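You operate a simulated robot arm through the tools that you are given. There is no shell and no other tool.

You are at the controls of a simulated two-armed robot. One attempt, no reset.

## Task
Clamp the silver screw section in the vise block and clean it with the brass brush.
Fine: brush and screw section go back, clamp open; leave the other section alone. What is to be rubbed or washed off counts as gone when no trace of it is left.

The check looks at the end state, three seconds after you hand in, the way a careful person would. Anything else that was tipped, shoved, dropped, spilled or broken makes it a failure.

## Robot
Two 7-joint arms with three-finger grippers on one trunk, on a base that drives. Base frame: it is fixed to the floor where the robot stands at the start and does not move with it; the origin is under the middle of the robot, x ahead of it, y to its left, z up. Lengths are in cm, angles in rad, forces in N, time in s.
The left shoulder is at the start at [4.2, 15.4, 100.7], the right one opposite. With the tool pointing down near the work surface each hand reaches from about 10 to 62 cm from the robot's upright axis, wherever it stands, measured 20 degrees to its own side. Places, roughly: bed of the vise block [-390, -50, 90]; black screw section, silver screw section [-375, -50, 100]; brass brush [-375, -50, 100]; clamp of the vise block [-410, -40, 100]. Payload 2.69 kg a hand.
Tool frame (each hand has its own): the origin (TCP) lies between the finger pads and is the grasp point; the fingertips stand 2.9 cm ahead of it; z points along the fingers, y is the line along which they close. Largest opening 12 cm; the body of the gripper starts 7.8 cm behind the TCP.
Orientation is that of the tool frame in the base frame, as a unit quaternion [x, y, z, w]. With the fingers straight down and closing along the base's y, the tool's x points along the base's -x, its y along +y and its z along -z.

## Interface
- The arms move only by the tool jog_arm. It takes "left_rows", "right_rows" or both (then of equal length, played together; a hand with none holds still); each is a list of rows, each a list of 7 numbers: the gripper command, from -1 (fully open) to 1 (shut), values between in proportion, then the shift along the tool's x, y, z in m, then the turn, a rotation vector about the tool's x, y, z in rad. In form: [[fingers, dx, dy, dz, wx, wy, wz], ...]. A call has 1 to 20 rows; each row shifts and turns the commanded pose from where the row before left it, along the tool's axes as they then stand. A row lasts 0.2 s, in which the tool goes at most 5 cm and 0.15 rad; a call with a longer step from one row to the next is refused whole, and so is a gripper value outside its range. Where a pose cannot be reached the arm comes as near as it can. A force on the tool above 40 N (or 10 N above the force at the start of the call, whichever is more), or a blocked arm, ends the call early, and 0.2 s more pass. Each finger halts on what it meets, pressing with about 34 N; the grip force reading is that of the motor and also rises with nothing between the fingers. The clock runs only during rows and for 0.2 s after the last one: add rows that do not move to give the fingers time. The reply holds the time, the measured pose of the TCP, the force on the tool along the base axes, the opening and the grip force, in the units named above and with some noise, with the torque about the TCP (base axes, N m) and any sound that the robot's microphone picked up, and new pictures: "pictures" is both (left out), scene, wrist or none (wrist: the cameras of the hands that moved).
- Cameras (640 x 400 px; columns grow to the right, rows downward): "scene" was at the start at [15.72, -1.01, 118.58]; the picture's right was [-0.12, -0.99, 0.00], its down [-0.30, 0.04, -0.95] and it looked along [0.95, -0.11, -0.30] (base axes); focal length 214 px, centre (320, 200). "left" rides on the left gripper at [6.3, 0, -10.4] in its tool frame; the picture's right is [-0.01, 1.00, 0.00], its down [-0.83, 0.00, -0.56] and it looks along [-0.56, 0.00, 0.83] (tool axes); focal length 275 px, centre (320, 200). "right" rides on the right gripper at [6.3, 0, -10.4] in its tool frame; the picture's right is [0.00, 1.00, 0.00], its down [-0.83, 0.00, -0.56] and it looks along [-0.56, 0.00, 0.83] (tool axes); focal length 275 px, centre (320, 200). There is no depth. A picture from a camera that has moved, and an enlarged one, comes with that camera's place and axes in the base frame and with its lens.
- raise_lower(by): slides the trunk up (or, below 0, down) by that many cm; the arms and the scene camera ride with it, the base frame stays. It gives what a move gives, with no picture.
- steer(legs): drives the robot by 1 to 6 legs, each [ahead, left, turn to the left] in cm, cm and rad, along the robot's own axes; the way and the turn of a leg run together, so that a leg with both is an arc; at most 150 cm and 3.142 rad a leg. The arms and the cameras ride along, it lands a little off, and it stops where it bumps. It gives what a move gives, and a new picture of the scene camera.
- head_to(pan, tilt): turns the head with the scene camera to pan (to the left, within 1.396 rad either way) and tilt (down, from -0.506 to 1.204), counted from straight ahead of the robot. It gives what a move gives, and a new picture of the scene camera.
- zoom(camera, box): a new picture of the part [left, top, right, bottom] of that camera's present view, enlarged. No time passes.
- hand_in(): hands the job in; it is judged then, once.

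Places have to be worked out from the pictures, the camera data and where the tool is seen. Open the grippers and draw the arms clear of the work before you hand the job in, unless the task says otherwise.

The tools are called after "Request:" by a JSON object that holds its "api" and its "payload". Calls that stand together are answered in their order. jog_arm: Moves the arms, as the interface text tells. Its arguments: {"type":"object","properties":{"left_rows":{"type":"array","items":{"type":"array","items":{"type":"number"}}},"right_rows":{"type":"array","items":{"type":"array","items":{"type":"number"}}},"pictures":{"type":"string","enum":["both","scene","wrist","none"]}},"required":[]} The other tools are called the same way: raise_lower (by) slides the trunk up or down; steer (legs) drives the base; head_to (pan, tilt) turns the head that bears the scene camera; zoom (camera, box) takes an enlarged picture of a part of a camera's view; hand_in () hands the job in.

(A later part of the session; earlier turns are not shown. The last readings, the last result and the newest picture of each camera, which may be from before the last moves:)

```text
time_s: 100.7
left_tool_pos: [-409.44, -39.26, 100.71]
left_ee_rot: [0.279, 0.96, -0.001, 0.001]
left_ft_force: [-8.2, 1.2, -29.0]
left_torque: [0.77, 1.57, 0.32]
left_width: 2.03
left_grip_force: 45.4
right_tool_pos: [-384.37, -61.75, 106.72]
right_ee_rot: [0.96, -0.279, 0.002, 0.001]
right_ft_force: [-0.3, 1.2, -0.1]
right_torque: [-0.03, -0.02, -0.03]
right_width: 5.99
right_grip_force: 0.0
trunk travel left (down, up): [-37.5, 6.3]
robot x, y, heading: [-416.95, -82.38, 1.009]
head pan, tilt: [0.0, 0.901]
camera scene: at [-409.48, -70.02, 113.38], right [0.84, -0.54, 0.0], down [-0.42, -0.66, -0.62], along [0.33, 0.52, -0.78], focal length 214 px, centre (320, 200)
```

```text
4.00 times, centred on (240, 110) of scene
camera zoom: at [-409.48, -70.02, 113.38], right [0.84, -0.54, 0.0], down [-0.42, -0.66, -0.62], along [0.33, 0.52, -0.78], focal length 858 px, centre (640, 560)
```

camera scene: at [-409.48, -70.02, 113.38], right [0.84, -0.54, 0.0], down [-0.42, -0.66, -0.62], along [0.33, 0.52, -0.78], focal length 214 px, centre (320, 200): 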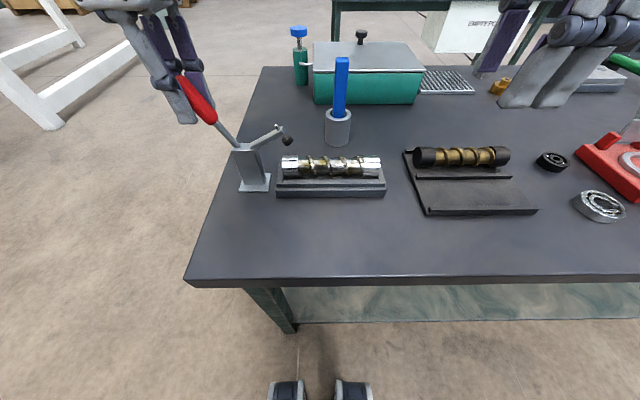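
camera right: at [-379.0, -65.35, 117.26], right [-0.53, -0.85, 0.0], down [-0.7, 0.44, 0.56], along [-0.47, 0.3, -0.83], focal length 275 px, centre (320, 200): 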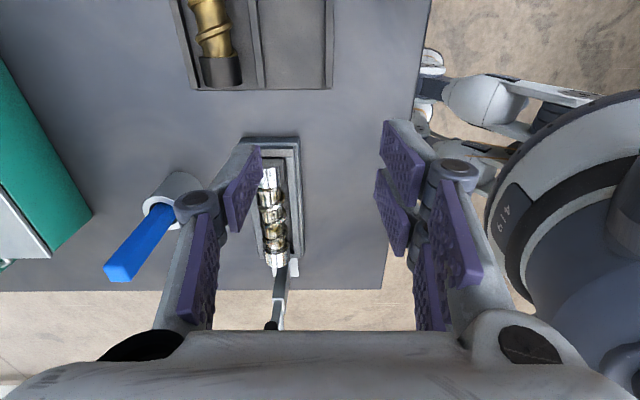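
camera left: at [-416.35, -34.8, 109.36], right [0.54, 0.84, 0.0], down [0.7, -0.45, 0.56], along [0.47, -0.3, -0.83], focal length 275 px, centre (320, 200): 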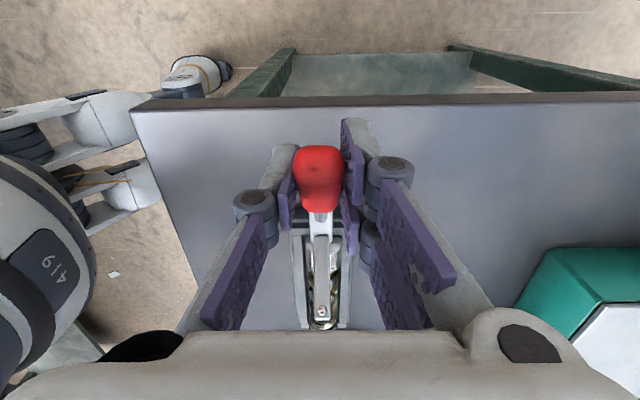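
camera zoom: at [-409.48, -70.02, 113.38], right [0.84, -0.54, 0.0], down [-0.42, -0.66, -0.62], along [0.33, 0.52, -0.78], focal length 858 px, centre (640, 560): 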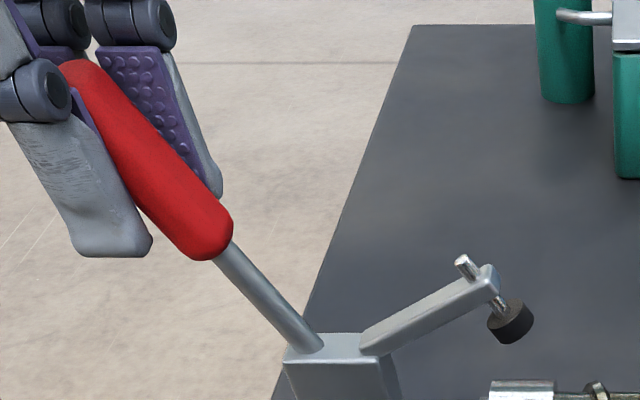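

The arm has come down to about 30° above level, the handle leaning at about 115°. The pull is now mostly downward, so I go on mainly to the right.

Request:
{"api": "jog_arm", "payload": {"left_rows": [[0.8, -0.006, 0, 0, 0, 0, 0], [0.8, -0.006, 0, 0, 0, 0, 0], [0.8, -0.006, 0, 0, 0, 0, 0], [0.8, 0, 0, 0, 0, 0, 0]], "pictures": "scene"}}

Request:
{"api": "zoom", "payload": {"camera": "scene", "box": [160, 60, 320, 160]}}

```text
time_s: 101.7
left_tool_pos: [-408.08, -40.22, 101.19]
left_ee_rot: [0.276, 0.961, 0.008, 0.0]
left_ft_force: [-11.0, 4.5, 14.0]
left_torque: [0.08, 0.73, 0.11]
left_width: 2.04
left_grip_force: 44.8
right_tool_pos: [-384.42, -62.01, 107.01]
right_ee_rot: [0.961, -0.278, 0.001, -0.001]
right_ft_force: [1.2, 0.2, -0.2]
right_torque: [0.01, 0.02, 0.0]
right_width: 6.01
right_grip_force: 0.1
trunk travel left (down, up): [-37.5, 6.3]
robot x, y, heading: [-417.09, -81.92, 1.005]
head pan, tilt: [0.0, 0.901]
stopped in row 4 (left hand): the force on the tool passed its limit at 42 N (the readings are from after the stop); the commanded pose is now the measured one
camera scene: at [-409.55, -70.21, 113.43], right [0.84, -0.53, 0.0], down [-0.42, -0.66, -0.62], along [0.33, 0.53, -0.78], focal length 214 px, centre (320, 200)
```

scene: 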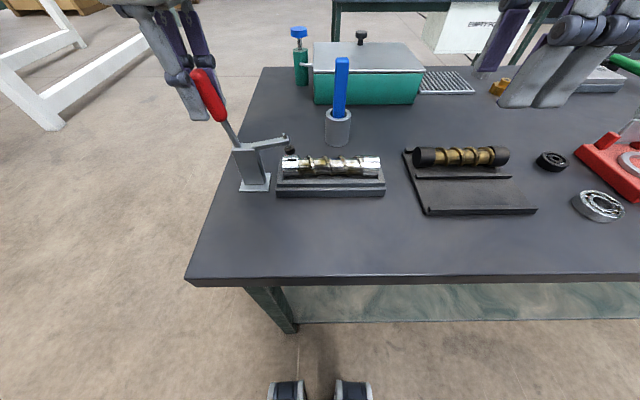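

```text
4.00 times, centred on (240, 110) of scene
camera zoom: at [-409.55, -70.21, 113.43], right [0.84, -0.53, 0.0], down [-0.42, -0.66, -0.62], along [0.33, 0.53, -0.78], focal length 858 px, centre (640, 560)
```

zoom: 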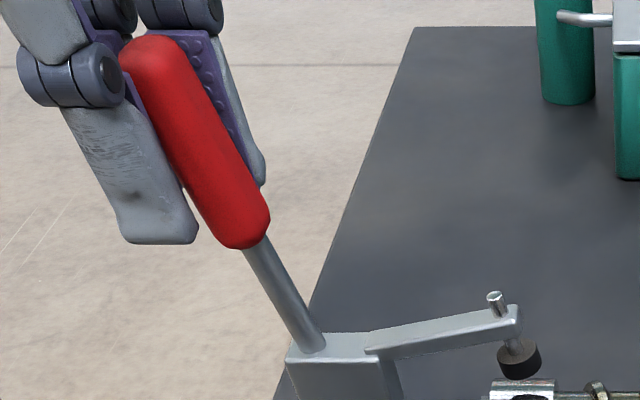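

The pad is now just above the section's left collar (arm about 12° above level). I push on to the right in smaller steps.

Request:
{"api": "jog_arm", "payload": {"left_rows": [[0.8, -0.003, 0, -0.001, 0, 0, 0], [0.8, -0.003, 0, 0, 0, 0, 0], [0.8, -0.003, 0, 0, 0, 0, 0], [0.8, 0, 0, 0, 0, 0, 0]], "pictures": "scene"}}

Request:
{"api": "zoom", "payload": {"camera": "scene", "box": [160, 60, 320, 160]}}

```text
time_s: 102.7
left_tool_pos: [-407.37, -40.48, 101.22]
left_ee_rot: [0.277, 0.961, 0.007, 0.003]
left_ft_force: [-19.4, 14.5, 29.5]
left_torque: [0.71, 1.39, 0.48]
left_width: 2.02
left_grip_force: 44.9
right_tool_pos: [-384.56, -61.92, 107.11]
right_ee_rot: [0.96, -0.279, 0.001, 0.0]
right_ft_force: [0.0, -0.8, 1.2]
right_torque: [-0.01, 0.0, -0.02]
right_width: 6.01
right_grip_force: 0.0
trunk travel left (down, up): [-37.5, 6.3]
robot x, y, heading: [-416.95, -82.34, 1.012]
head pan, tilt: [0.0, 0.901]
camera scene: at [-409.71, -70.14, 113.44], right [0.84, -0.54, 0.0], down [-0.42, -0.66, -0.62], along [0.33, 0.52, -0.78], focal length 214 px, centre (320, 200)
```

scene: 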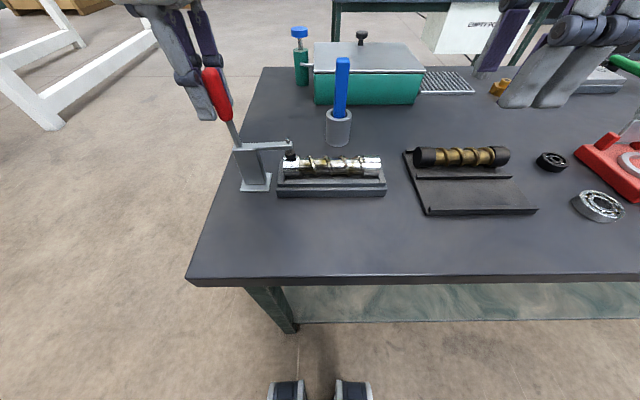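

```text
4.00 times, centred on (240, 110) of scene
camera zoom: at [-409.71, -70.14, 113.44], right [0.84, -0.54, 0.0], down [-0.42, -0.66, -0.62], along [0.33, 0.52, -0.78], focal length 858 px, centre (640, 560)
```

zoom: 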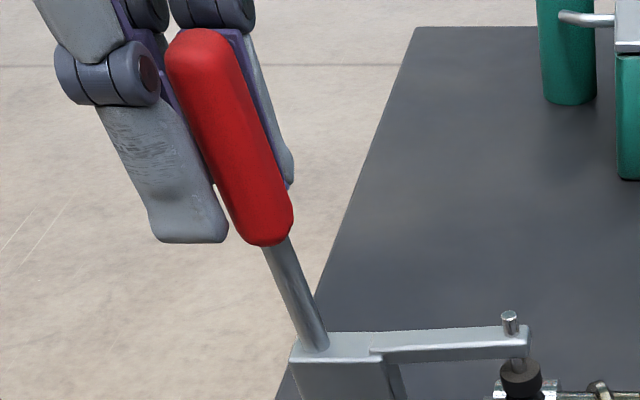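

The arm is nearly level; I zoom on the pad to see whether it sits on the collar.

Request:
{"api": "zoom", "payload": {"camera": "scene", "box": [230, 130, 326, 190]}}

Request:
{"api": "zoom", "payload": {"camera": "left", "box": [240, 100, 400, 340]}}

```text
6.67 times, centred on (278, 160) of scene
camera zoom: at [-409.71, -70.14, 113.44], right [0.84, -0.54, 0.0], down [-0.42, -0.66, -0.62], along [0.33, 0.52, -0.78], focal length 1430 px, centre (600, 467)
```

zoom: 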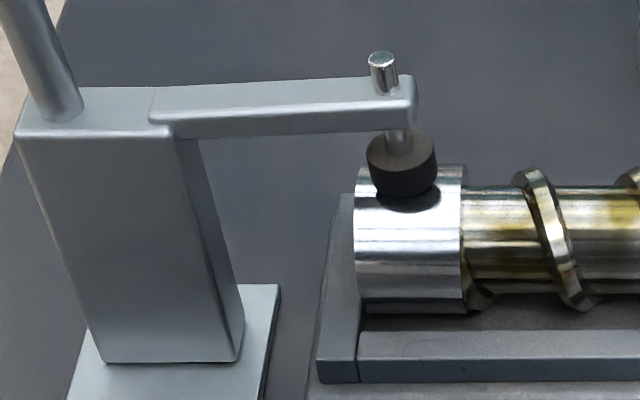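

```text
1.67 times, centred on (320, 220) of left
camera zoom: at [-412.71, -37.3, 111.69], right [0.54, 0.84, 0.01], down [0.7, -0.45, 0.56], along [0.48, -0.29, -0.83], focal length 459 px, centre (320, 167)
```

zoom: 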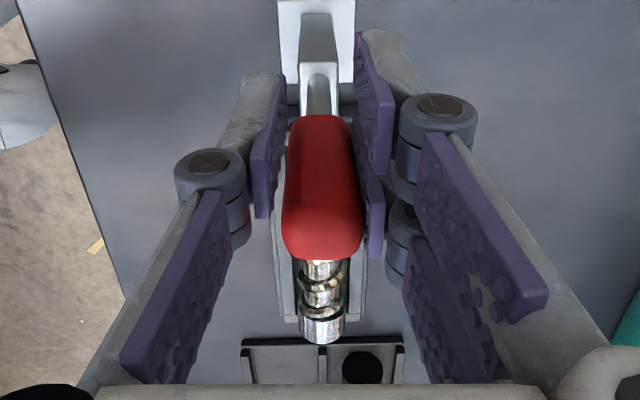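

The pad is on or within a few mm of the collar. I relieve the vertical load by rising a little and push right a bit more.

Request:
{"api": "jog_arm", "payload": {"left_rows": [[0.8, -0.001, 0, -0.003, 0, 0, 0], [0.8, -0.002, 0, -0.001, 0, 0, 0], [0.8, -0.002, 0, 0, 0, 0, 0], [0.8, 0, 0, 0, 0, 0, 0]], "pictures": "scene"}}

Request:
{"api": "zoom", "payload": {"camera": "scene", "box": [230, 130, 326, 190]}}

```text
time_s: 103.7
left_tool_pos: [-407.13, -40.66, 101.21]
left_ee_rot: [0.277, 0.961, 0.003, -0.001]
left_ft_force: [-21.6, 10.9, -19.4]
left_torque: [0.88, 1.47, 0.39]
left_width: 2.05
left_grip_force: 44.9
right_tool_pos: [-384.56, -61.79, 106.83]
right_ee_rot: [0.96, -0.279, 0.001, 0.0]
right_ft_force: [-0.2, -0.7, 0.1]
right_torque: [0.0, -0.02, 0.0]
right_width: 6.0
right_grip_force: 0.0
trunk travel left (down, up): [-37.5, 6.3]
robot x, y, heading: [-416.98, -82.08, 1.011]
head pan, tilt: [0.0, 0.901]
camera scene: at [-409.67, -69.92, 113.35], right [0.84, -0.53, 0.0], down [-0.42, -0.66, -0.62], along [0.33, 0.52, -0.78], focal length 214 px, centre (320, 200)
```

scene: 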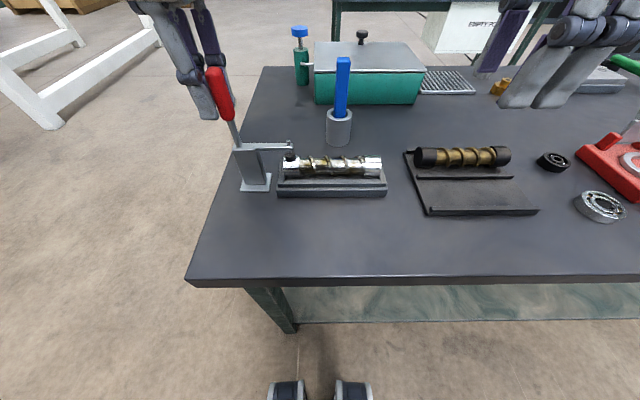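

```text
6.67 times, centred on (278, 160) of scene
camera zoom: at [-409.67, -69.92, 113.35], right [0.84, -0.53, 0.0], down [-0.42, -0.66, -0.62], along [0.33, 0.52, -0.78], focal length 1430 px, centre (600, 467)
```

zoom: 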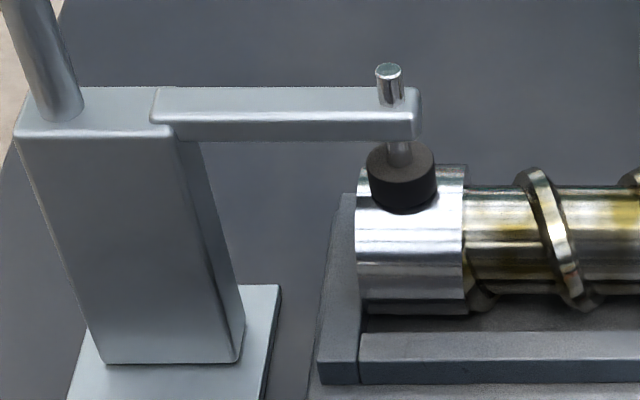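

The arm is level and the pad presses on the collar. I push 0.4 cm more to see whether it is at its end, then read the force.

Request:
{"api": "jog_arm", "payload": {"left_rows": [[0.8, -0.002, 0, 0.002, 0, 0, 0], [0.8, -0.002, 0, 0.001, 0, 0, 0], [0.8, 0, 0, 0, 0, 0, 0]], "pictures": "none"}}

Request:
{"api": "zoom", "payload": {"camera": "scene", "box": [160, 60, 320, 160]}}

Request:
{"api": "zoom", "payload": {"camera": "scene", "box": [230, 130, 326, 190]}}

```text
time_s: 104.3
left_tool_pos: [-407.06, -40.73, 101.3]
left_ee_rot: [0.272, 0.962, 0.005, -0.006]
left_ft_force: [-15.1, 10.5, -1.9]
left_torque: [-0.19, -0.26, 0.33]
left_width: 2.04
left_grip_force: 44.7
right_tool_pos: [-384.47, -61.68, 106.94]
right_ee_rot: [0.961, -0.278, 0.001, 0.0]
right_ft_force: [0.3, -0.1, 0.8]
right_torque: [0.04, 0.07, -0.01]
right_width: 6.01
right_grip_force: 0.0
trunk travel left (down, up): [-37.5, 6.3]
robot x, y, heading: [-416.93, -81.8, 1.008]
head pan, tilt: [0.0, 0.901]
stopped in row 3 (left hand): the force on the tool passed its limit at 42 N (the readings are from after the stop); the commanded pose is now the measured one
```

```text
4.00 times, centred on (240, 110) of scene
camera zoom: at [-409.63, -70.06, 113.43], right [0.85, -0.53, 0.0], down [-0.42, -0.66, -0.62], along [0.33, 0.52, -0.78], focal length 858 px, centre (640, 560)
```

zoom: 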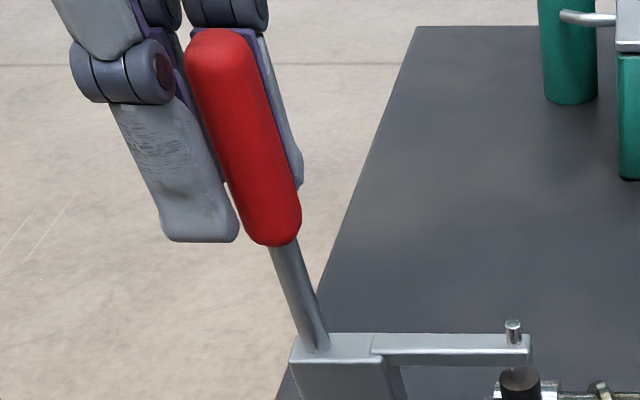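

```text
6.67 times, centred on (278, 160) of scene
camera zoom: at [-409.63, -70.06, 113.43], right [0.85, -0.53, 0.0], down [-0.42, -0.66, -0.62], along [0.33, 0.52, -0.78], focal length 1430 px, centre (600, 467)
```

zoom: 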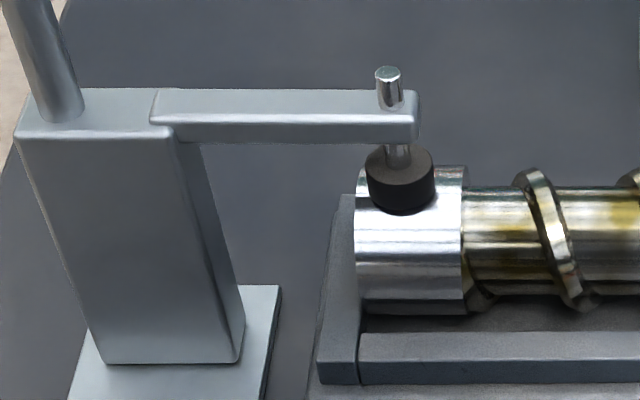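

It is at its end with the pad firmly on the collar. I open the left fingers and see whether the clamp holds by itself.

Request:
{"api": "jog_arm", "payload": {"left_rows": [[0.5, 0, 0, 0, 0, 0, 0], [0.3, 0, 0, 0, 0, 0, 0], [0.1, 0, 0, 0, 0, 0, 0], [0.1, 0, 0, 0, 0, 0, 0]], "pictures": "both"}}

Request:
{"api": "zoom", "payload": {"camera": "scene", "box": [160, 60, 320, 160]}}

Request:
{"api": "zoom", "payload": {"camera": "scene", "box": [230, 130, 326, 190]}}

```text
time_s: 105.3
left_tool_pos: [-406.85, -40.84, 101.15]
left_ee_rot: [0.276, 0.961, 0.004, -0.005]
left_ft_force: [-0.3, 1.0, -0.3]
left_torque: [0.02, 0.02, 0.02]
left_width: 5.41
left_grip_force: 0.0
right_tool_pos: [-384.47, -61.81, 106.96]
right_ee_rot: [0.961, -0.277, 0.0, -0.001]
right_ft_force: [0.4, -0.7, -0.4]
right_torque: [0.01, 0.01, -0.01]
right_width: 5.99
right_grip_force: 0.1
trunk travel left (down, up): [-37.5, 6.3]
robot x, y, heading: [-417.15, -82.01, 1.005]
head pan, tilt: [0.0, 0.901]
camera scene: at [-409.5, -70.14, 113.41], right [0.85, -0.53, 0.0], down [-0.42, -0.66, -0.62], along [0.33, 0.53, -0.78], focal length 214 px, centre (320, 200)
camera left: at [-411.94, -37.7, 111.81], right [0.53, 0.85, 0.01], down [0.71, -0.45, 0.55], along [0.47, -0.29, -0.84], focal length 275 px, centre (320, 200)
```

scene: 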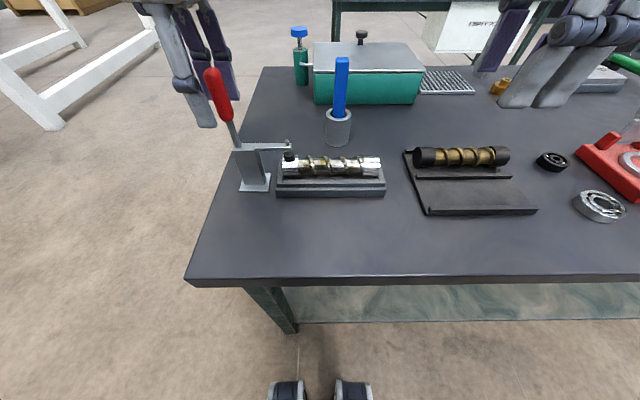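
left: 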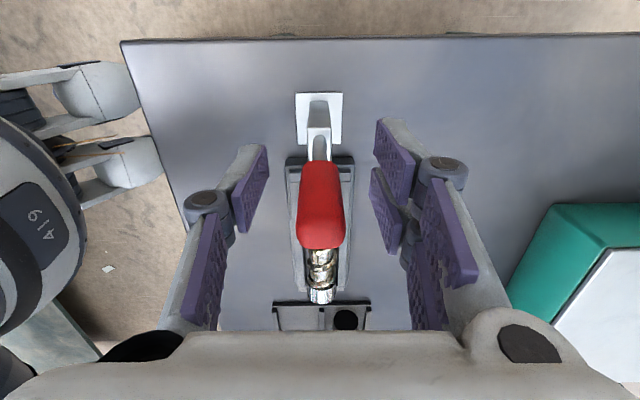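

```text
4.00 times, centred on (240, 110) of scene
camera zoom: at [-409.5, -70.14, 113.41], right [0.85, -0.53, 0.0], down [-0.42, -0.66, -0.62], along [0.33, 0.53, -0.78], focal length 858 px, centre (640, 560)
```

zoom: 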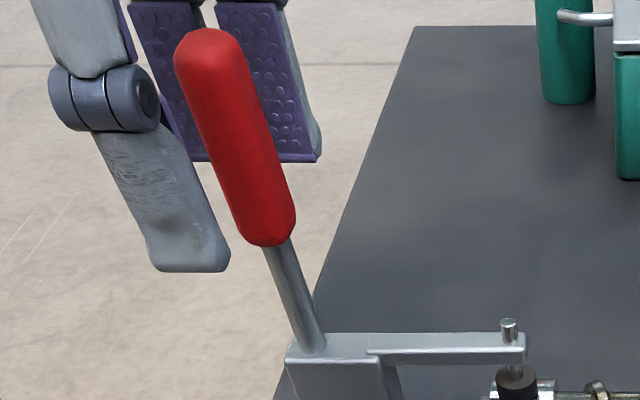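

```text
6.67 times, centred on (278, 160) of scene
camera zoom: at [-409.5, -70.14, 113.41], right [0.85, -0.53, 0.0], down [-0.42, -0.66, -0.62], along [0.33, 0.53, -0.78], focal length 1430 px, centre (600, 467)
```

zoom: 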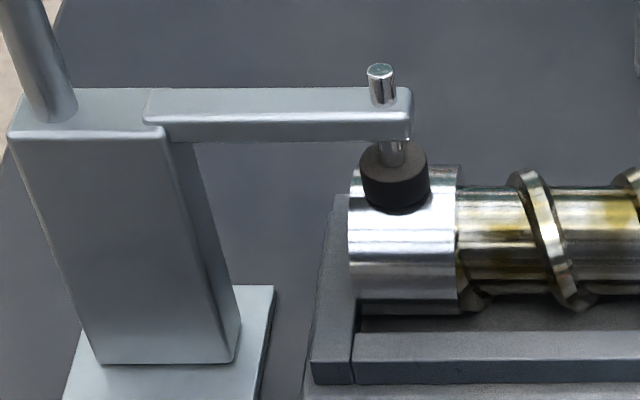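

The clamp holds by itself. I lift the left hand straight up off the handle and turn the right hand back to the default orientation for the brush.

Request:
{"api": "jog_arm", "payload": {"left_rows": [[0, 0, 0, -0.01, 0, 0, 0], [0, 0, 0, -0.02, 0, 0, 0], [0, 0, 0, -0.02, 0, 0, 0], [0, 0, 0, -0.02, 0, 0, 0], [0, 0, 0, -0.02, 0, 0, 0], [0, 0, 0, -0.02, 0, 0, 0], [0, 0, 0, -0.02, 0, 0, 0], [0, 0.02, 0, 0, 0, 0, 0], [0, 0.02, 0, 0, 0, 0, 0], [0, 0.02, -0.01, 0, 0, 0, 0], [0, 0.02, -0.01, 0, 0, 0, 0]], "right_rows": [[0, 0, 0, -0.005, 0, 0, 0.1428], [0, 0, 0, -0.005, 0, 0, 0.1428], [0, 0, 0, -0.005, 0, 0, 0.1428], [0, 0, 0, -0.005, 0, 0, 0.1428], [0, 0, 0, -0.005, 0, 0, 0.1428], [0, 0, 0, -0.005, 0, 0, 0.1428], [0, 0, 0, -0.005, 0, 0, 0.1428], [0, 0, 0, -0.005, 0, 0, 0.1428], [0, 0, 0, -0.005, 0, 0, 0.1428], [0, 0, 0, -0.005, 0, 0, 0.1428], [0, 0, 0, -0.005, 0, 0, 0.1428]], "pictures": "both"}}

Request:
{"api": "zoom", "payload": {"camera": "scene", "box": [280, 40, 408, 160]}}

```text
time_s: 107.7
left_tool_pos: [-414.12, -38.55, 113.53]
left_ee_rot: [0.275, 0.961, 0.005, -0.004]
left_ft_force: [-0.9, 0.1, 0.8]
left_torque: [0.0, 0.0, -0.01]
left_width: 5.99
left_grip_force: 0.0
left hand out of reach, approached as far as the arm can: row 11
right_tool_pos: [-384.55, -61.9, 112.3]
right_ee_rot: [-0.481, 0.877, 0.0, 0.0]
right_ft_force: [0.5, 0.6, -0.3]
right_torque: [0.03, -0.01, -0.01]
right_width: 6.0
right_grip_force: 0.0
trunk travel left (down, up): [-37.5, 6.3]
robot x, y, heading: [-417.06, -82.07, 1.008]
head pan, tilt: [0.0, 0.901]
camera scene: at [-409.53, -70.12, 113.4], right [0.85, -0.53, 0.0], down [-0.42, -0.66, -0.62], along [0.33, 0.53, -0.78], focal length 214 px, centre (320, 200)
camera right: at [-387.8, -67.25, 122.73], right [-0.85, 0.53, 0.0], down [0.44, 0.7, 0.56], along [0.3, 0.47, -0.83], focal length 275 px, centre (320, 200)
camera left: at [-419.37, -35.37, 124.07], right [0.53, 0.85, 0.01], down [0.71, -0.45, 0.55], along [0.47, -0.29, -0.84], focal length 275 px, centre (320, 200)
```

scene: 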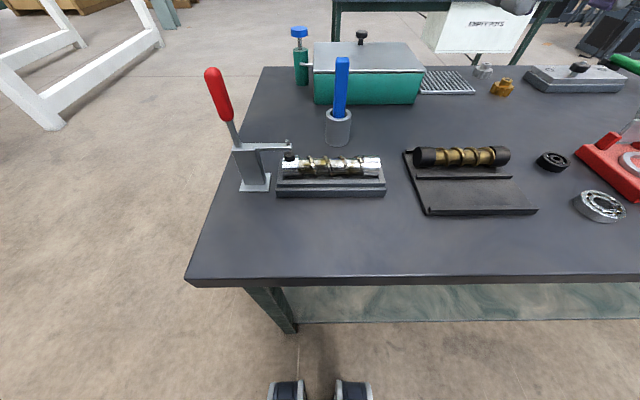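
right: 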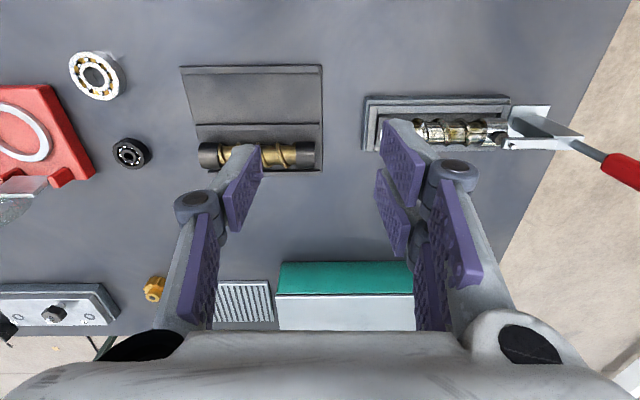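
left: 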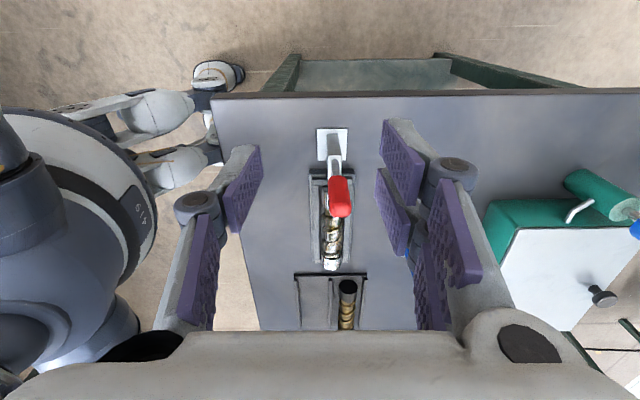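

```text
3.33 times, centred on (344, 100) of scene
camera zoom: at [-409.53, -70.12, 113.4], right [0.85, -0.53, 0.0], down [-0.42, -0.66, -0.62], along [0.33, 0.53, -0.78], focal length 715 px, centre (240, 533)
```

zoom: 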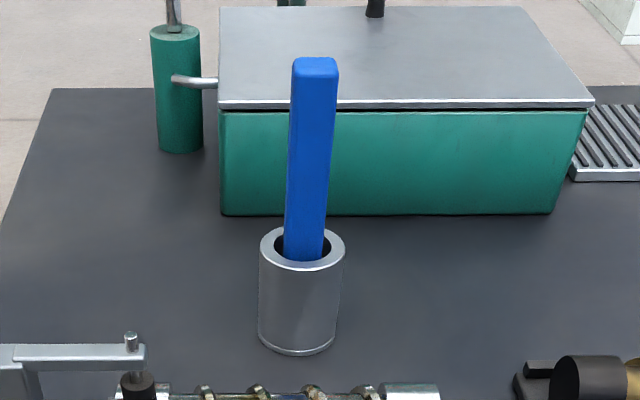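

The brush handle stands upright at about world [-386.2,-39.8], top at z≈100.7. I move the right hand above it.

Request:
{"api": "jog_arm", "payload": {"right_rows": [[0, -0.012, 0.009, 0, 0, 0, 0], [0, -0.02, 0.015, 0, 0, 0, 0], [0, -0.022, 0.016, 0, 0, 0, 0], [0, -0.022, 0.016, 0, 0, 0, 0], [0, -0.022, 0.016, 0, 0, 0, 0], [0, -0.022, 0.016, 0, 0, 0, 0], [0, -0.022, 0.016, 0, 0, 0, 0], [0, -0.02, 0.015, 0, 0, 0, 0], [0, -0.0157, 0.0125, 0, 0, 0, 0], [0, 0, 0, 0, 0, 0, 0], [0, 0, 0, 0, 0, 0, 0]], "pictures": "both"}}

Request:
{"api": "zoom", "payload": {"camera": "right", "box": [200, 50, 440, 250]}}

```text
time_s: 110.1
left_tool_pos: [-414.09, -38.73, 113.48]
left_ee_rot: [0.276, 0.961, 0.005, -0.004]
left_ft_force: [-0.1, -0.1, -0.1]
left_torque: [0.01, -0.03, -0.03]
left_width: 6.01
left_grip_force: 0.1
right_tool_pos: [-385.28, -47.01, 112.59]
right_ee_rot: [-0.482, 0.876, 0.0, 0.001]
right_ft_force: [0.1, -0.3, -0.1]
right_torque: [0.02, -0.03, -0.02]
right_width: 5.99
right_grip_force: 0.1
right hand out of reach, approached as far as the arm can: row 7, 8, 9
trunk travel left (down, up): [-37.5, 6.3]
robot x, y, heading: [-416.62, -82.05, 1.007]
head pan, tilt: [0.0, 0.901]
camera scene: at [-409.5, -70.14, 113.41], right [0.85, -0.53, 0.0], down [-0.42, -0.66, -0.62], along [0.33, 0.53, -0.78], focal length 214 px, centre (320, 200)
camera right: at [-388.72, -52.4, 122.82], right [-0.85, 0.53, 0.0], down [0.44, 0.7, 0.56], along [0.3, 0.47, -0.83], focal length 275 px, centre (320, 200)
```

scene: 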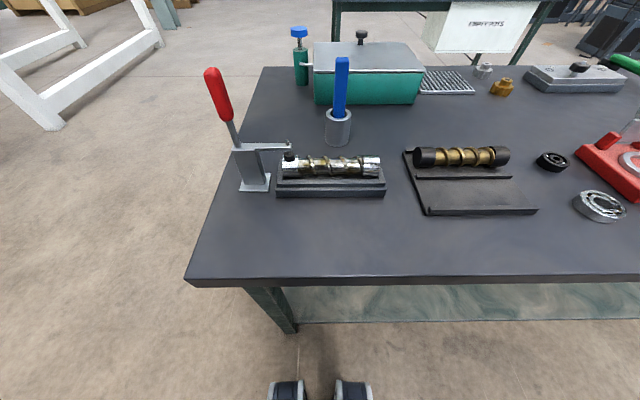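
right: 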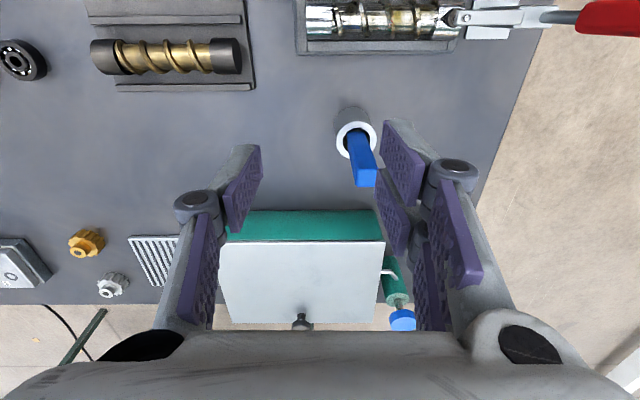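

```text
2.00 times, centred on (320, 150) of right
camera zoom: at [-388.72, -52.4, 122.82], right [-0.85, 0.53, 0.0], down [0.44, 0.7, 0.56], along [0.3, 0.47, -0.83], focal length 551 px, centre (320, 300)
```

zoom: 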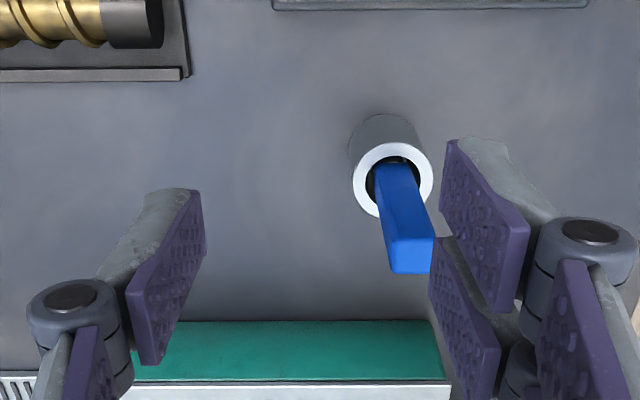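

At this height the brush is just beyond my reach. I drive 8 cm closer; both hands are well above everything on the bench.

Request:
{"api": "steer", "payload": {"legs": [[8, 0, 0]]}}

Request:
{"api": "zoom", "payload": {"camera": "right", "box": [200, 0, 440, 150]}}

```text
time_s: 111.2
left_tool_pos: [-409.15, -34.43, 113.47]
left_ee_rot: [0.279, 0.96, 0.005, -0.004]
left_ft_force: [0.7, -1.0, 0.2]
left_torque: [0.08, 0.1, -0.01]
left_width: 6.01
left_grip_force: 0.0
right_tool_pos: [-380.38, -43.26, 112.44]
right_ee_rot: [-0.478, 0.878, 0.0, 0.001]
right_ft_force: [0.9, -0.6, 0.1]
right_torque: [0.07, 0.07, 0.02]
right_width: 6.0
right_grip_force: 0.0
trunk travel left (down, up): [-37.5, 6.3]
robot x, y, heading: [-412.8, -77.62, 0.995]
head pan, tilt: [0.0, 0.901]
stopped in leg 1: the robot was blocked; the commanded pose is now the measured one
camera scene: at [-404.77, -66.13, 113.42], right [0.84, -0.54, 0.0], down [-0.43, -0.66, -0.62], along [0.34, 0.52, -0.78], focal length 214 px, centre (320, 200)
```

scene: 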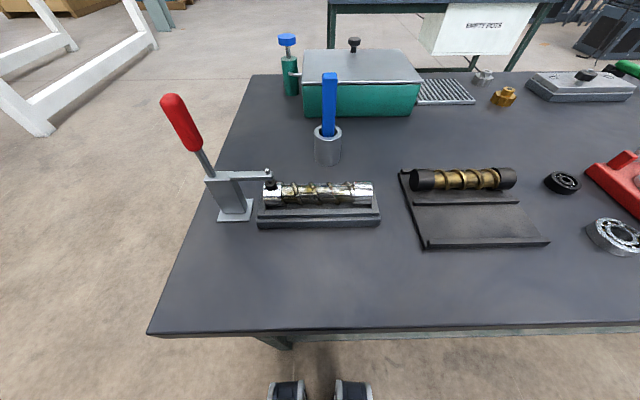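

```text
2.67 times, centred on (320, 75) of right
camera zoom: at [-383.83, -48.59, 122.76], right [-0.84, 0.54, 0.0], down [0.45, 0.7, 0.56], along [0.3, 0.47, -0.83], focal length 734 px, centre (320, 533)
```

zoom: 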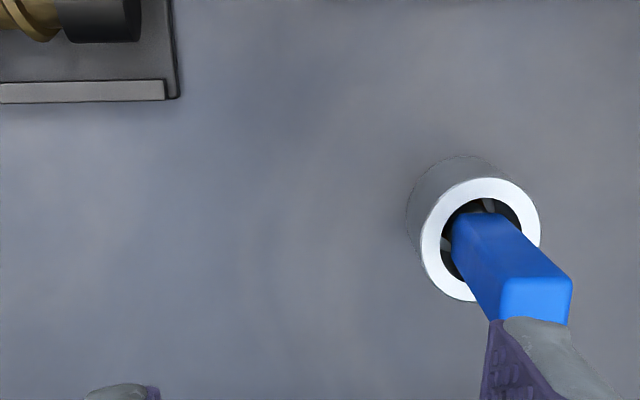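

The drive stopped short after about 6 cm because something blocked. I check closely that nothing on the bench has shifted and look down at what is touching.

Request:
{"api": "zoom", "payload": {"camera": "scene", "box": [200, 120, 400, 245]}}

Request:
{"api": "head_to", "payload": {"pan": 0.0, "tilt": 1.2}}

```text
3.20 times, centred on (300, 182) of scene
camera zoom: at [-404.77, -66.13, 113.42], right [0.84, -0.54, 0.0], down [-0.43, -0.66, -0.62], along [0.34, 0.52, -0.78], focal length 686 px, centre (384, 256)
```

zoom: 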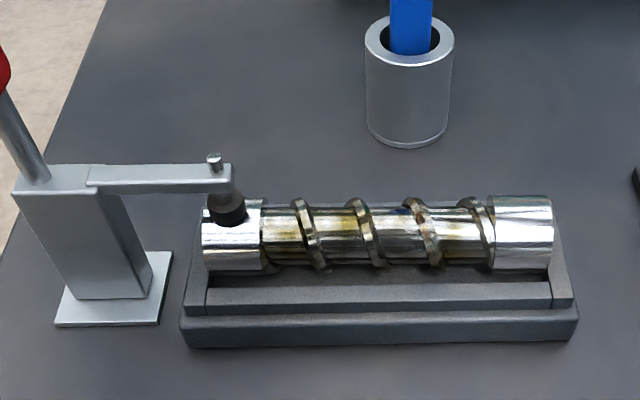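

```text
time_s: 112.0
left_tool_pos: [-409.23, -34.38, 113.51]
left_ee_rot: [0.279, 0.96, 0.004, -0.004]
left_ft_force: [-0.4, -0.4, 0.3]
left_torque: [-0.01, -0.01, 0.02]
left_width: 6.0
left_grip_force: 0.0
right_tool_pos: [-380.55, -43.07, 112.36]
right_ee_rot: [-0.479, 0.878, -0.001, 0.001]
right_ft_force: [0.3, 0.3, -0.9]
right_torque: [0.0, -0.01, 0.0]
right_width: 6.01
right_grip_force: 0.0
trunk travel left (down, up): [-37.5, 6.3]
robot x, y, heading: [-412.96, -77.82, 0.991]
head pan, tilt: [0.0, 1.201]
camera scene: at [-405.9, -67.63, 111.43], right [0.84, -0.54, 0.0], down [-0.51, -0.78, -0.36], along [0.2, 0.3, -0.93], focal length 214 px, centre (320, 200)
```

scene: 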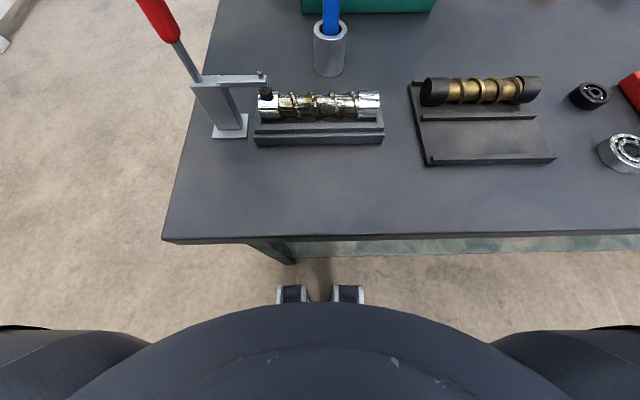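

Measured positions show that nothing moved; the base just met a bench leg or shelf. I raise the trunk 6 cm to gain reach with the hand high, and set the head back.

Request:
{"api": "raise_lower", "payload": {"by": 6}}

Request:
{"api": "head_to", "payload": {"pan": 0.0, "tilt": 0.9}}

```text
time_s: 113.0
left_tool_pos: [-409.12, -34.14, 119.28]
left_ee_rot: [0.279, 0.96, 0.003, -0.003]
left_ft_force: [-0.2, -0.2, -0.4]
left_torque: [-0.04, 0.04, 0.01]
left_width: 5.99
left_grip_force: 0.0
right_tool_pos: [-383.8, -48.11, 126.5]
right_ee_rot: [-0.477, 0.874, 0.045, 0.085]
right_ft_force: [0.8, 0.3, -0.3]
right_torque: [-0.05, 0.04, 0.02]
right_width: 5.99
right_grip_force: 0.0
trunk travel left (down, up): [-43.5, 0.3]
robot x, y, heading: [-412.44, -77.98, 0.997]
head pan, tilt: [0.0, 1.201]
```

```text
time_s: 113.8
left_tool_pos: [-409.23, -34.35, 119.45]
left_ee_rot: [0.279, 0.96, 0.005, -0.003]
left_ft_force: [0.0, 0.0, 0.0]
left_torque: [-0.02, -0.01, 0.01]
left_width: 5.98
left_grip_force: 0.1
right_tool_pos: [-383.79, -48.27, 126.64]
right_ee_rot: [-0.476, 0.874, 0.045, 0.086]
right_ft_force: [0.2, 0.2, 0.6]
right_torque: [-0.01, -0.02, -0.02]
right_width: 6.01
right_grip_force: 0.1
trunk travel left (down, up): [-43.5, 0.3]
robot x, y, heading: [-412.72, -77.87, 1.0]
head pan, tilt: [0.0, 0.901]
camera scene: at [-408.02, -70.88, 120.25], right [0.84, -0.54, 0.0], down [-0.43, -0.66, -0.62], along [0.34, 0.52, -0.78], focal length 214 px, centre (320, 200)
```

scene: 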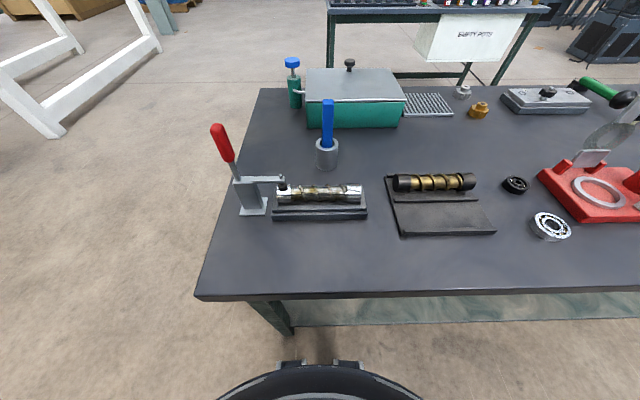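

Raising the trunk also moved the shoulders back, which costs reach. I lower it again by 6 cm to the earlier height.

Request:
{"api": "raise_lower", "payload": {"by": -6}}

Request:
{"api": "jog_arm", "payload": {"right_rows": [[0, 0, 0, 0, 0, 0, 0], [0, 0, 0, 0, 0, 0, 0]], "pictures": "both"}}

```text
time_s: 114.8
left_tool_pos: [-409.3, -34.4, 113.48]
left_ee_rot: [0.279, 0.96, 0.005, -0.003]
left_ft_force: [-0.1, -0.7, -0.5]
left_torque: [-0.01, -0.01, -0.02]
left_width: 6.02
left_grip_force: 0.0
right_tool_pos: [-381.12, -44.03, 113.58]
right_ee_rot: [-0.478, 0.878, 0.008, 0.015]
right_ft_force: [0.4, -1.4, 0.2]
right_torque: [0.02, -0.01, -0.02]
right_width: 6.0
right_grip_force: 0.0
trunk travel left (down, up): [-37.5, 6.3]
robot x, y, heading: [-412.42, -77.78, 0.995]
head pan, tilt: [0.0, 0.901]
```

```text
time_s: 115.4
left_tool_pos: [-409.35, -34.43, 113.43]
left_ee_rot: [0.278, 0.96, 0.005, -0.003]
left_ft_force: [-0.1, 0.1, 0.1]
left_torque: [-0.04, -0.01, 0.0]
left_width: 6.01
left_grip_force: 0.0
right_tool_pos: [-381.12, -43.99, 113.56]
right_ee_rot: [-0.478, 0.878, 0.008, 0.014]
right_ft_force: [0.6, 0.3, -0.3]
right_torque: [0.02, -0.04, 0.01]
right_width: 6.02
right_grip_force: 0.0
trunk travel left (down, up): [-37.5, 6.3]
robot x, y, heading: [-412.39, -77.68, 0.994]
head pan, tilt: [0.0, 0.901]
camera scene: at [-404.85, -65.98, 113.41], right [0.84, -0.54, 0.0], down [-0.43, -0.66, -0.62], along [0.34, 0.52, -0.78], focal length 214 px, centre (320, 200)
camera right: at [-384.7, -49.66, 123.75], right [-0.84, 0.54, 0.0], down [0.44, 0.68, 0.58], along [0.31, 0.49, -0.81], focal length 275 px, centre (320, 200)
```

scene: 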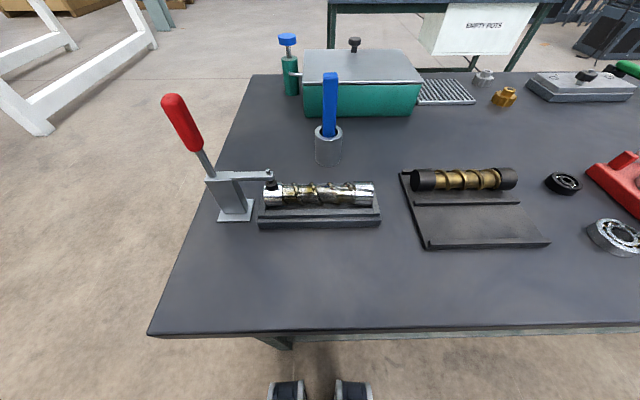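
right: 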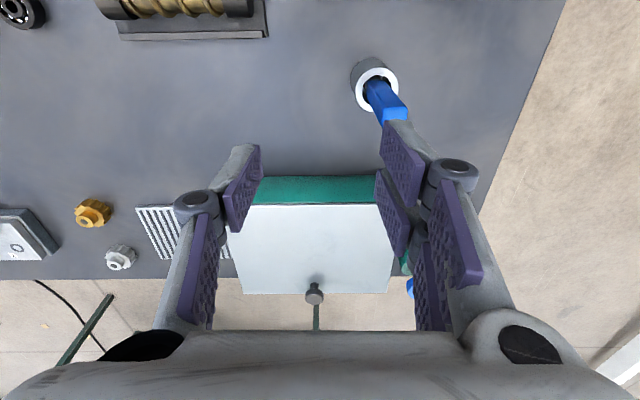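

The hand is back near the brush. I lower it beside the brush first (more reach when lower), then go sideways to it.

Request:
{"api": "jog_arm", "payload": {"right_rows": [[0, 0, 0, 0.02, 0, 0, 0], [0, 0, 0, 0.02, 0, 0, 0], [0, 0, 0, 0.02, 0, 0, 0], [0, 0, 0, 0.012, 0, 0, 0], [0, 0, 0, 0, 0, 0, 0], [0, 0, 0, 0, 0, 0, 0]], "pictures": "wrist"}}

```text
time_s: 116.8
left_tool_pos: [-409.21, -34.33, 113.46]
left_ee_rot: [0.28, 0.96, 0.005, -0.003]
left_ft_force: [-0.1, -0.7, 0.6]
left_torque: [0.01, 0.02, -0.01]
left_width: 5.99
left_grip_force: 0.1
right_tool_pos: [-380.89, -43.83, 106.34]
right_ee_rot: [-0.479, 0.878, 0.008, 0.014]
right_ft_force: [0.0, -0.2, 0.2]
right_torque: [-0.01, 0.0, 0.02]
right_width: 5.98
right_grip_force: 0.1
trunk travel left (down, up): [-37.5, 6.3]
robot x, y, heading: [-412.68, -77.87, 0.996]
head pan, tilt: [0.0, 0.901]
camera right: at [-384.52, -49.44, 116.51], right [-0.84, 0.54, 0.0], down [0.44, 0.68, 0.58], along [0.31, 0.49, -0.81], focal length 275 px, centre (320, 200)
```

right: 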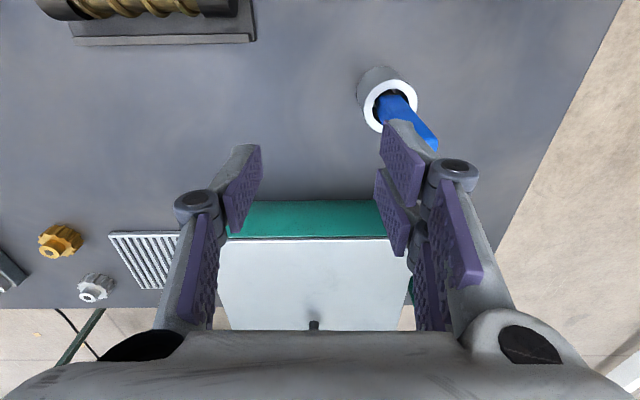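

I straighten the small tilt and move left about 6.8 cm so the fingers straddle the brush handle, still above its top.

Request:
{"api": "jog_arm", "payload": {"right_rows": [[0, 0, 0, 0, 0, 0.032, 0], [0, -0.0006, 0.017, 0, 0, 0, 0], [0, -0.0006, 0.017, 0, 0, 0, 0], [0, -0.0006, 0.017, 0, 0, 0, 0], [0, -0.0005, 0.0168, 0, 0, 0, 0], [0, 0, 0, 0, 0, 0, 0], [0, 0, 0, 0, 0, 0, 0]], "pictures": "both"}}

Request:
{"api": "zoom", "payload": {"camera": "scene", "box": [260, 40, 420, 170]}}

```text
time_s: 118.4
left_tool_pos: [-409.25, -34.41, 113.56]
left_ee_rot: [0.279, 0.96, 0.005, -0.003]
left_ft_force: [-0.6, 0.0, 0.6]
left_torque: [0.03, -0.01, -0.01]
left_width: 6.02
left_grip_force: 0.1
right_tool_pos: [-386.52, -40.0, 106.3]
right_ee_rot: [-0.479, 0.878, 0.0, 0.001]
right_ft_force: [0.1, 0.0, 0.7]
right_torque: [0.0, -0.03, -0.01]
right_width: 6.0
right_grip_force: 0.0
trunk travel left (down, up): [-37.5, 6.3]
robot x, y, heading: [-412.28, -77.87, 0.995]
head pan, tilt: [0.0, 0.901]
camera scene: at [-404.85, -65.97, 113.4], right [0.84, -0.54, 0.0], down [-0.43, -0.66, -0.62], along [0.34, 0.52, -0.78], focal length 214 px, centre (320, 200)
camera right: at [-389.92, -45.28, 116.7], right [-0.84, 0.54, 0.0], down [0.45, 0.7, 0.56], along [0.3, 0.47, -0.83], focal length 275 px, centre (320, 200)
```

scene: 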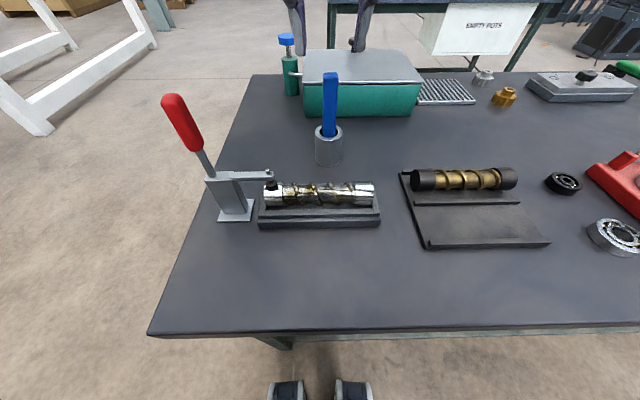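
right: 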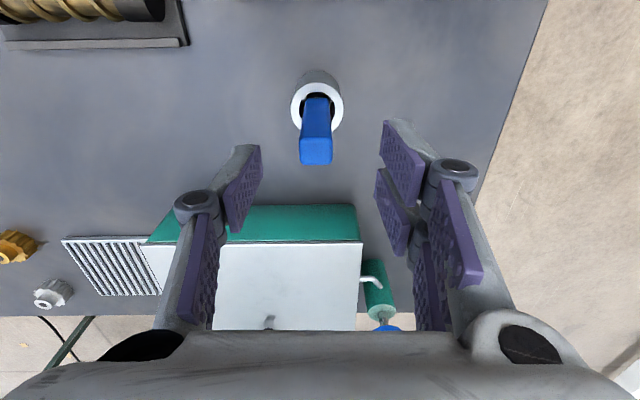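

```text
3.08 times, centred on (340, 105) of scene
camera zoom: at [-404.85, -65.97, 113.4], right [0.84, -0.54, 0.0], down [-0.43, -0.66, -0.62], along [0.34, 0.52, -0.78], focal length 660 px, centre (258, 492)
```

zoom: 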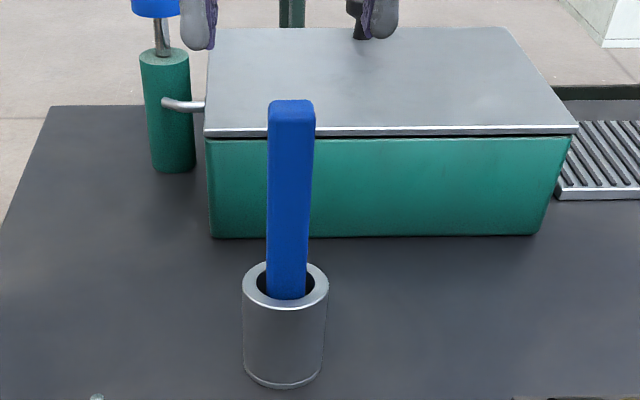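

The handle sits about 0.5 cm further ahead and 0.2 cm to the right of the hand's centre. I correct and descend around it to z≈98.3.

Request:
{"api": "jog_arm", "payload": {"right_rows": [[0, -0.005, -0.002, 0, 0, 0, 0], [0, 0, 0, 0.016, 0, 0, 0], [0, 0, 0, 0.016, 0, 0, 0], [0, 0, 0, 0.016, 0, 0, 0], [0, 0, 0, 0.016, 0, 0, 0], [0, 0, 0, 0.016, 0, 0, 0], [0, 0, 0, 0, 0, 0, 0]], "pictures": "both"}}

Request:
{"api": "zoom", "payload": {"camera": "scene", "box": [260, 40, 420, 170]}}

```text
time_s: 120.0
left_tool_pos: [-409.18, -34.47, 113.43]
left_ee_rot: [0.278, 0.96, 0.005, -0.004]
left_ft_force: [-0.5, 0.2, 0.5]
left_torque: [-0.01, -0.02, 0.01]
left_width: 6.02
left_grip_force: 0.0
right_tool_pos: [-386.04, -39.74, 98.41]
right_ee_rot: [-0.479, 0.878, 0.0, 0.002]
right_ft_force: [-0.3, 1.2, -0.4]
right_torque: [-0.01, 0.03, 0.01]
right_width: 6.0
right_grip_force: 0.1
trunk travel left (down, up): [-37.5, 6.3]
robot x, y, heading: [-412.41, -77.95, 0.994]
head pan, tilt: [0.0, 0.901]
camera scene: at [-404.85, -65.98, 113.41], right [0.84, -0.54, 0.0], down [-0.43, -0.66, -0.62], along [0.34, 0.52, -0.78], focal length 214 px, centre (320, 200)
camera right: at [-389.48, -45.1, 108.71], right [-0.84, 0.54, 0.0], down [0.45, 0.7, 0.56], along [0.3, 0.47, -0.83], focal length 275 px, centre (320, 200)
```

scene: 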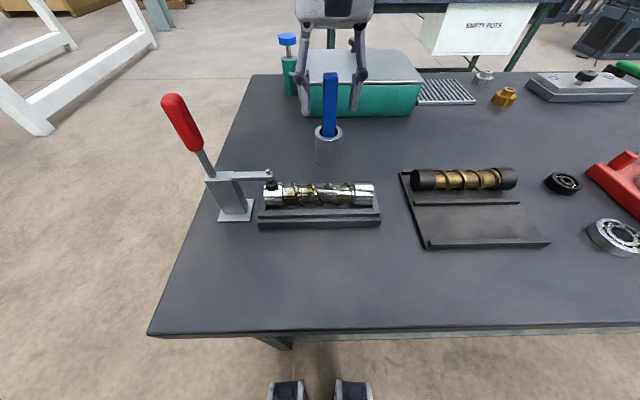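
right: 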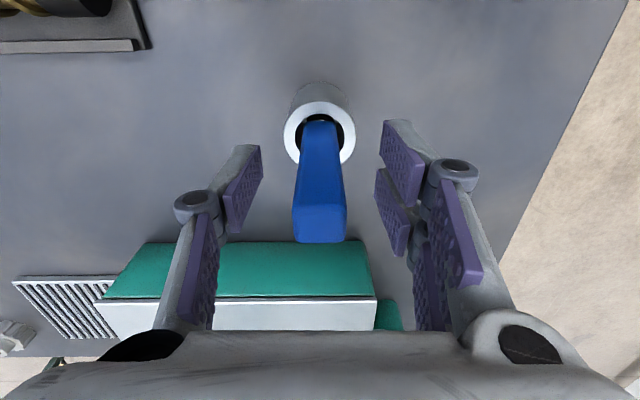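

```text
3.08 times, centred on (340, 105) of scene
camera zoom: at [-404.85, -65.98, 113.41], right [0.84, -0.54, 0.0], down [-0.43, -0.66, -0.62], along [0.34, 0.52, -0.78], focal length 660 px, centre (258, 492)
```

zoom: 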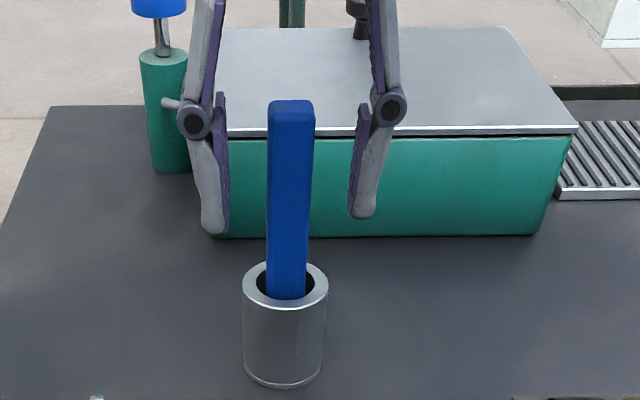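

The handle is centred between the pads (cup centre and TCP agree). I close on it.

Request:
{"api": "jog_arm", "payload": {"right_rows": [[0.3, 0, 0, 0, 0, 0, 0], [0.6, 0, 0, 0, 0, 0, 0], [1, 0, 0, 0, 0, 0, 0], [1, 0, 0, 0, 0, 0, 0], [1, 0, 0, 0, 0, 0, 0]], "pictures": "both"}}

```text
time_s: 121.2
left_tool_pos: [-409.18, -34.38, 113.38]
left_ee_rot: [0.279, 0.96, 0.005, -0.003]
left_ft_force: [0.5, -0.7, -0.2]
left_torque: [-0.02, 0.02, 0.01]
left_width: 5.99
left_grip_force: 0.1
right_tool_pos: [-385.97, -39.7, 98.52]
right_ee_rot: [-0.479, 0.878, 0.001, 0.001]
right_ft_force: [-0.1, 1.3, -0.1]
right_torque: [0.02, 0.01, -0.01]
right_width: 2.13
right_grip_force: 34.0
trunk travel left (down, up): [-37.5, 6.3]
robot x, y, heading: [-412.75, -77.86, 0.996]
head pan, tilt: [0.0, 0.901]
camera scene: at [-404.85, -65.97, 113.4], right [0.84, -0.54, 0.0], down [-0.43, -0.66, -0.62], along [0.34, 0.52, -0.78], focal length 214 px, centre (320, 200)
camera right: at [-389.47, -45.09, 108.72], right [-0.84, 0.54, 0.0], down [0.45, 0.7, 0.56], along [0.3, 0.47, -0.83], focal length 275 px, centre (320, 200)
```

scene: 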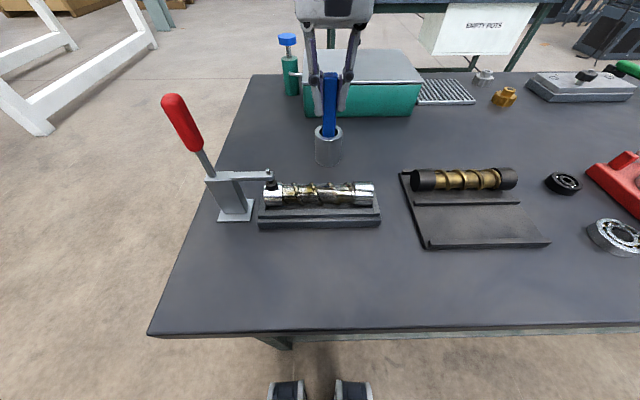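
right: 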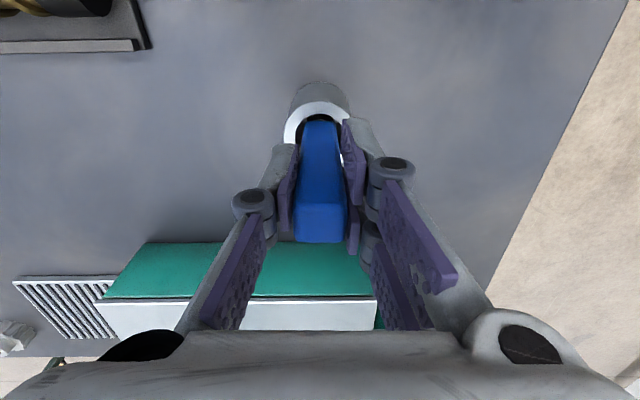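

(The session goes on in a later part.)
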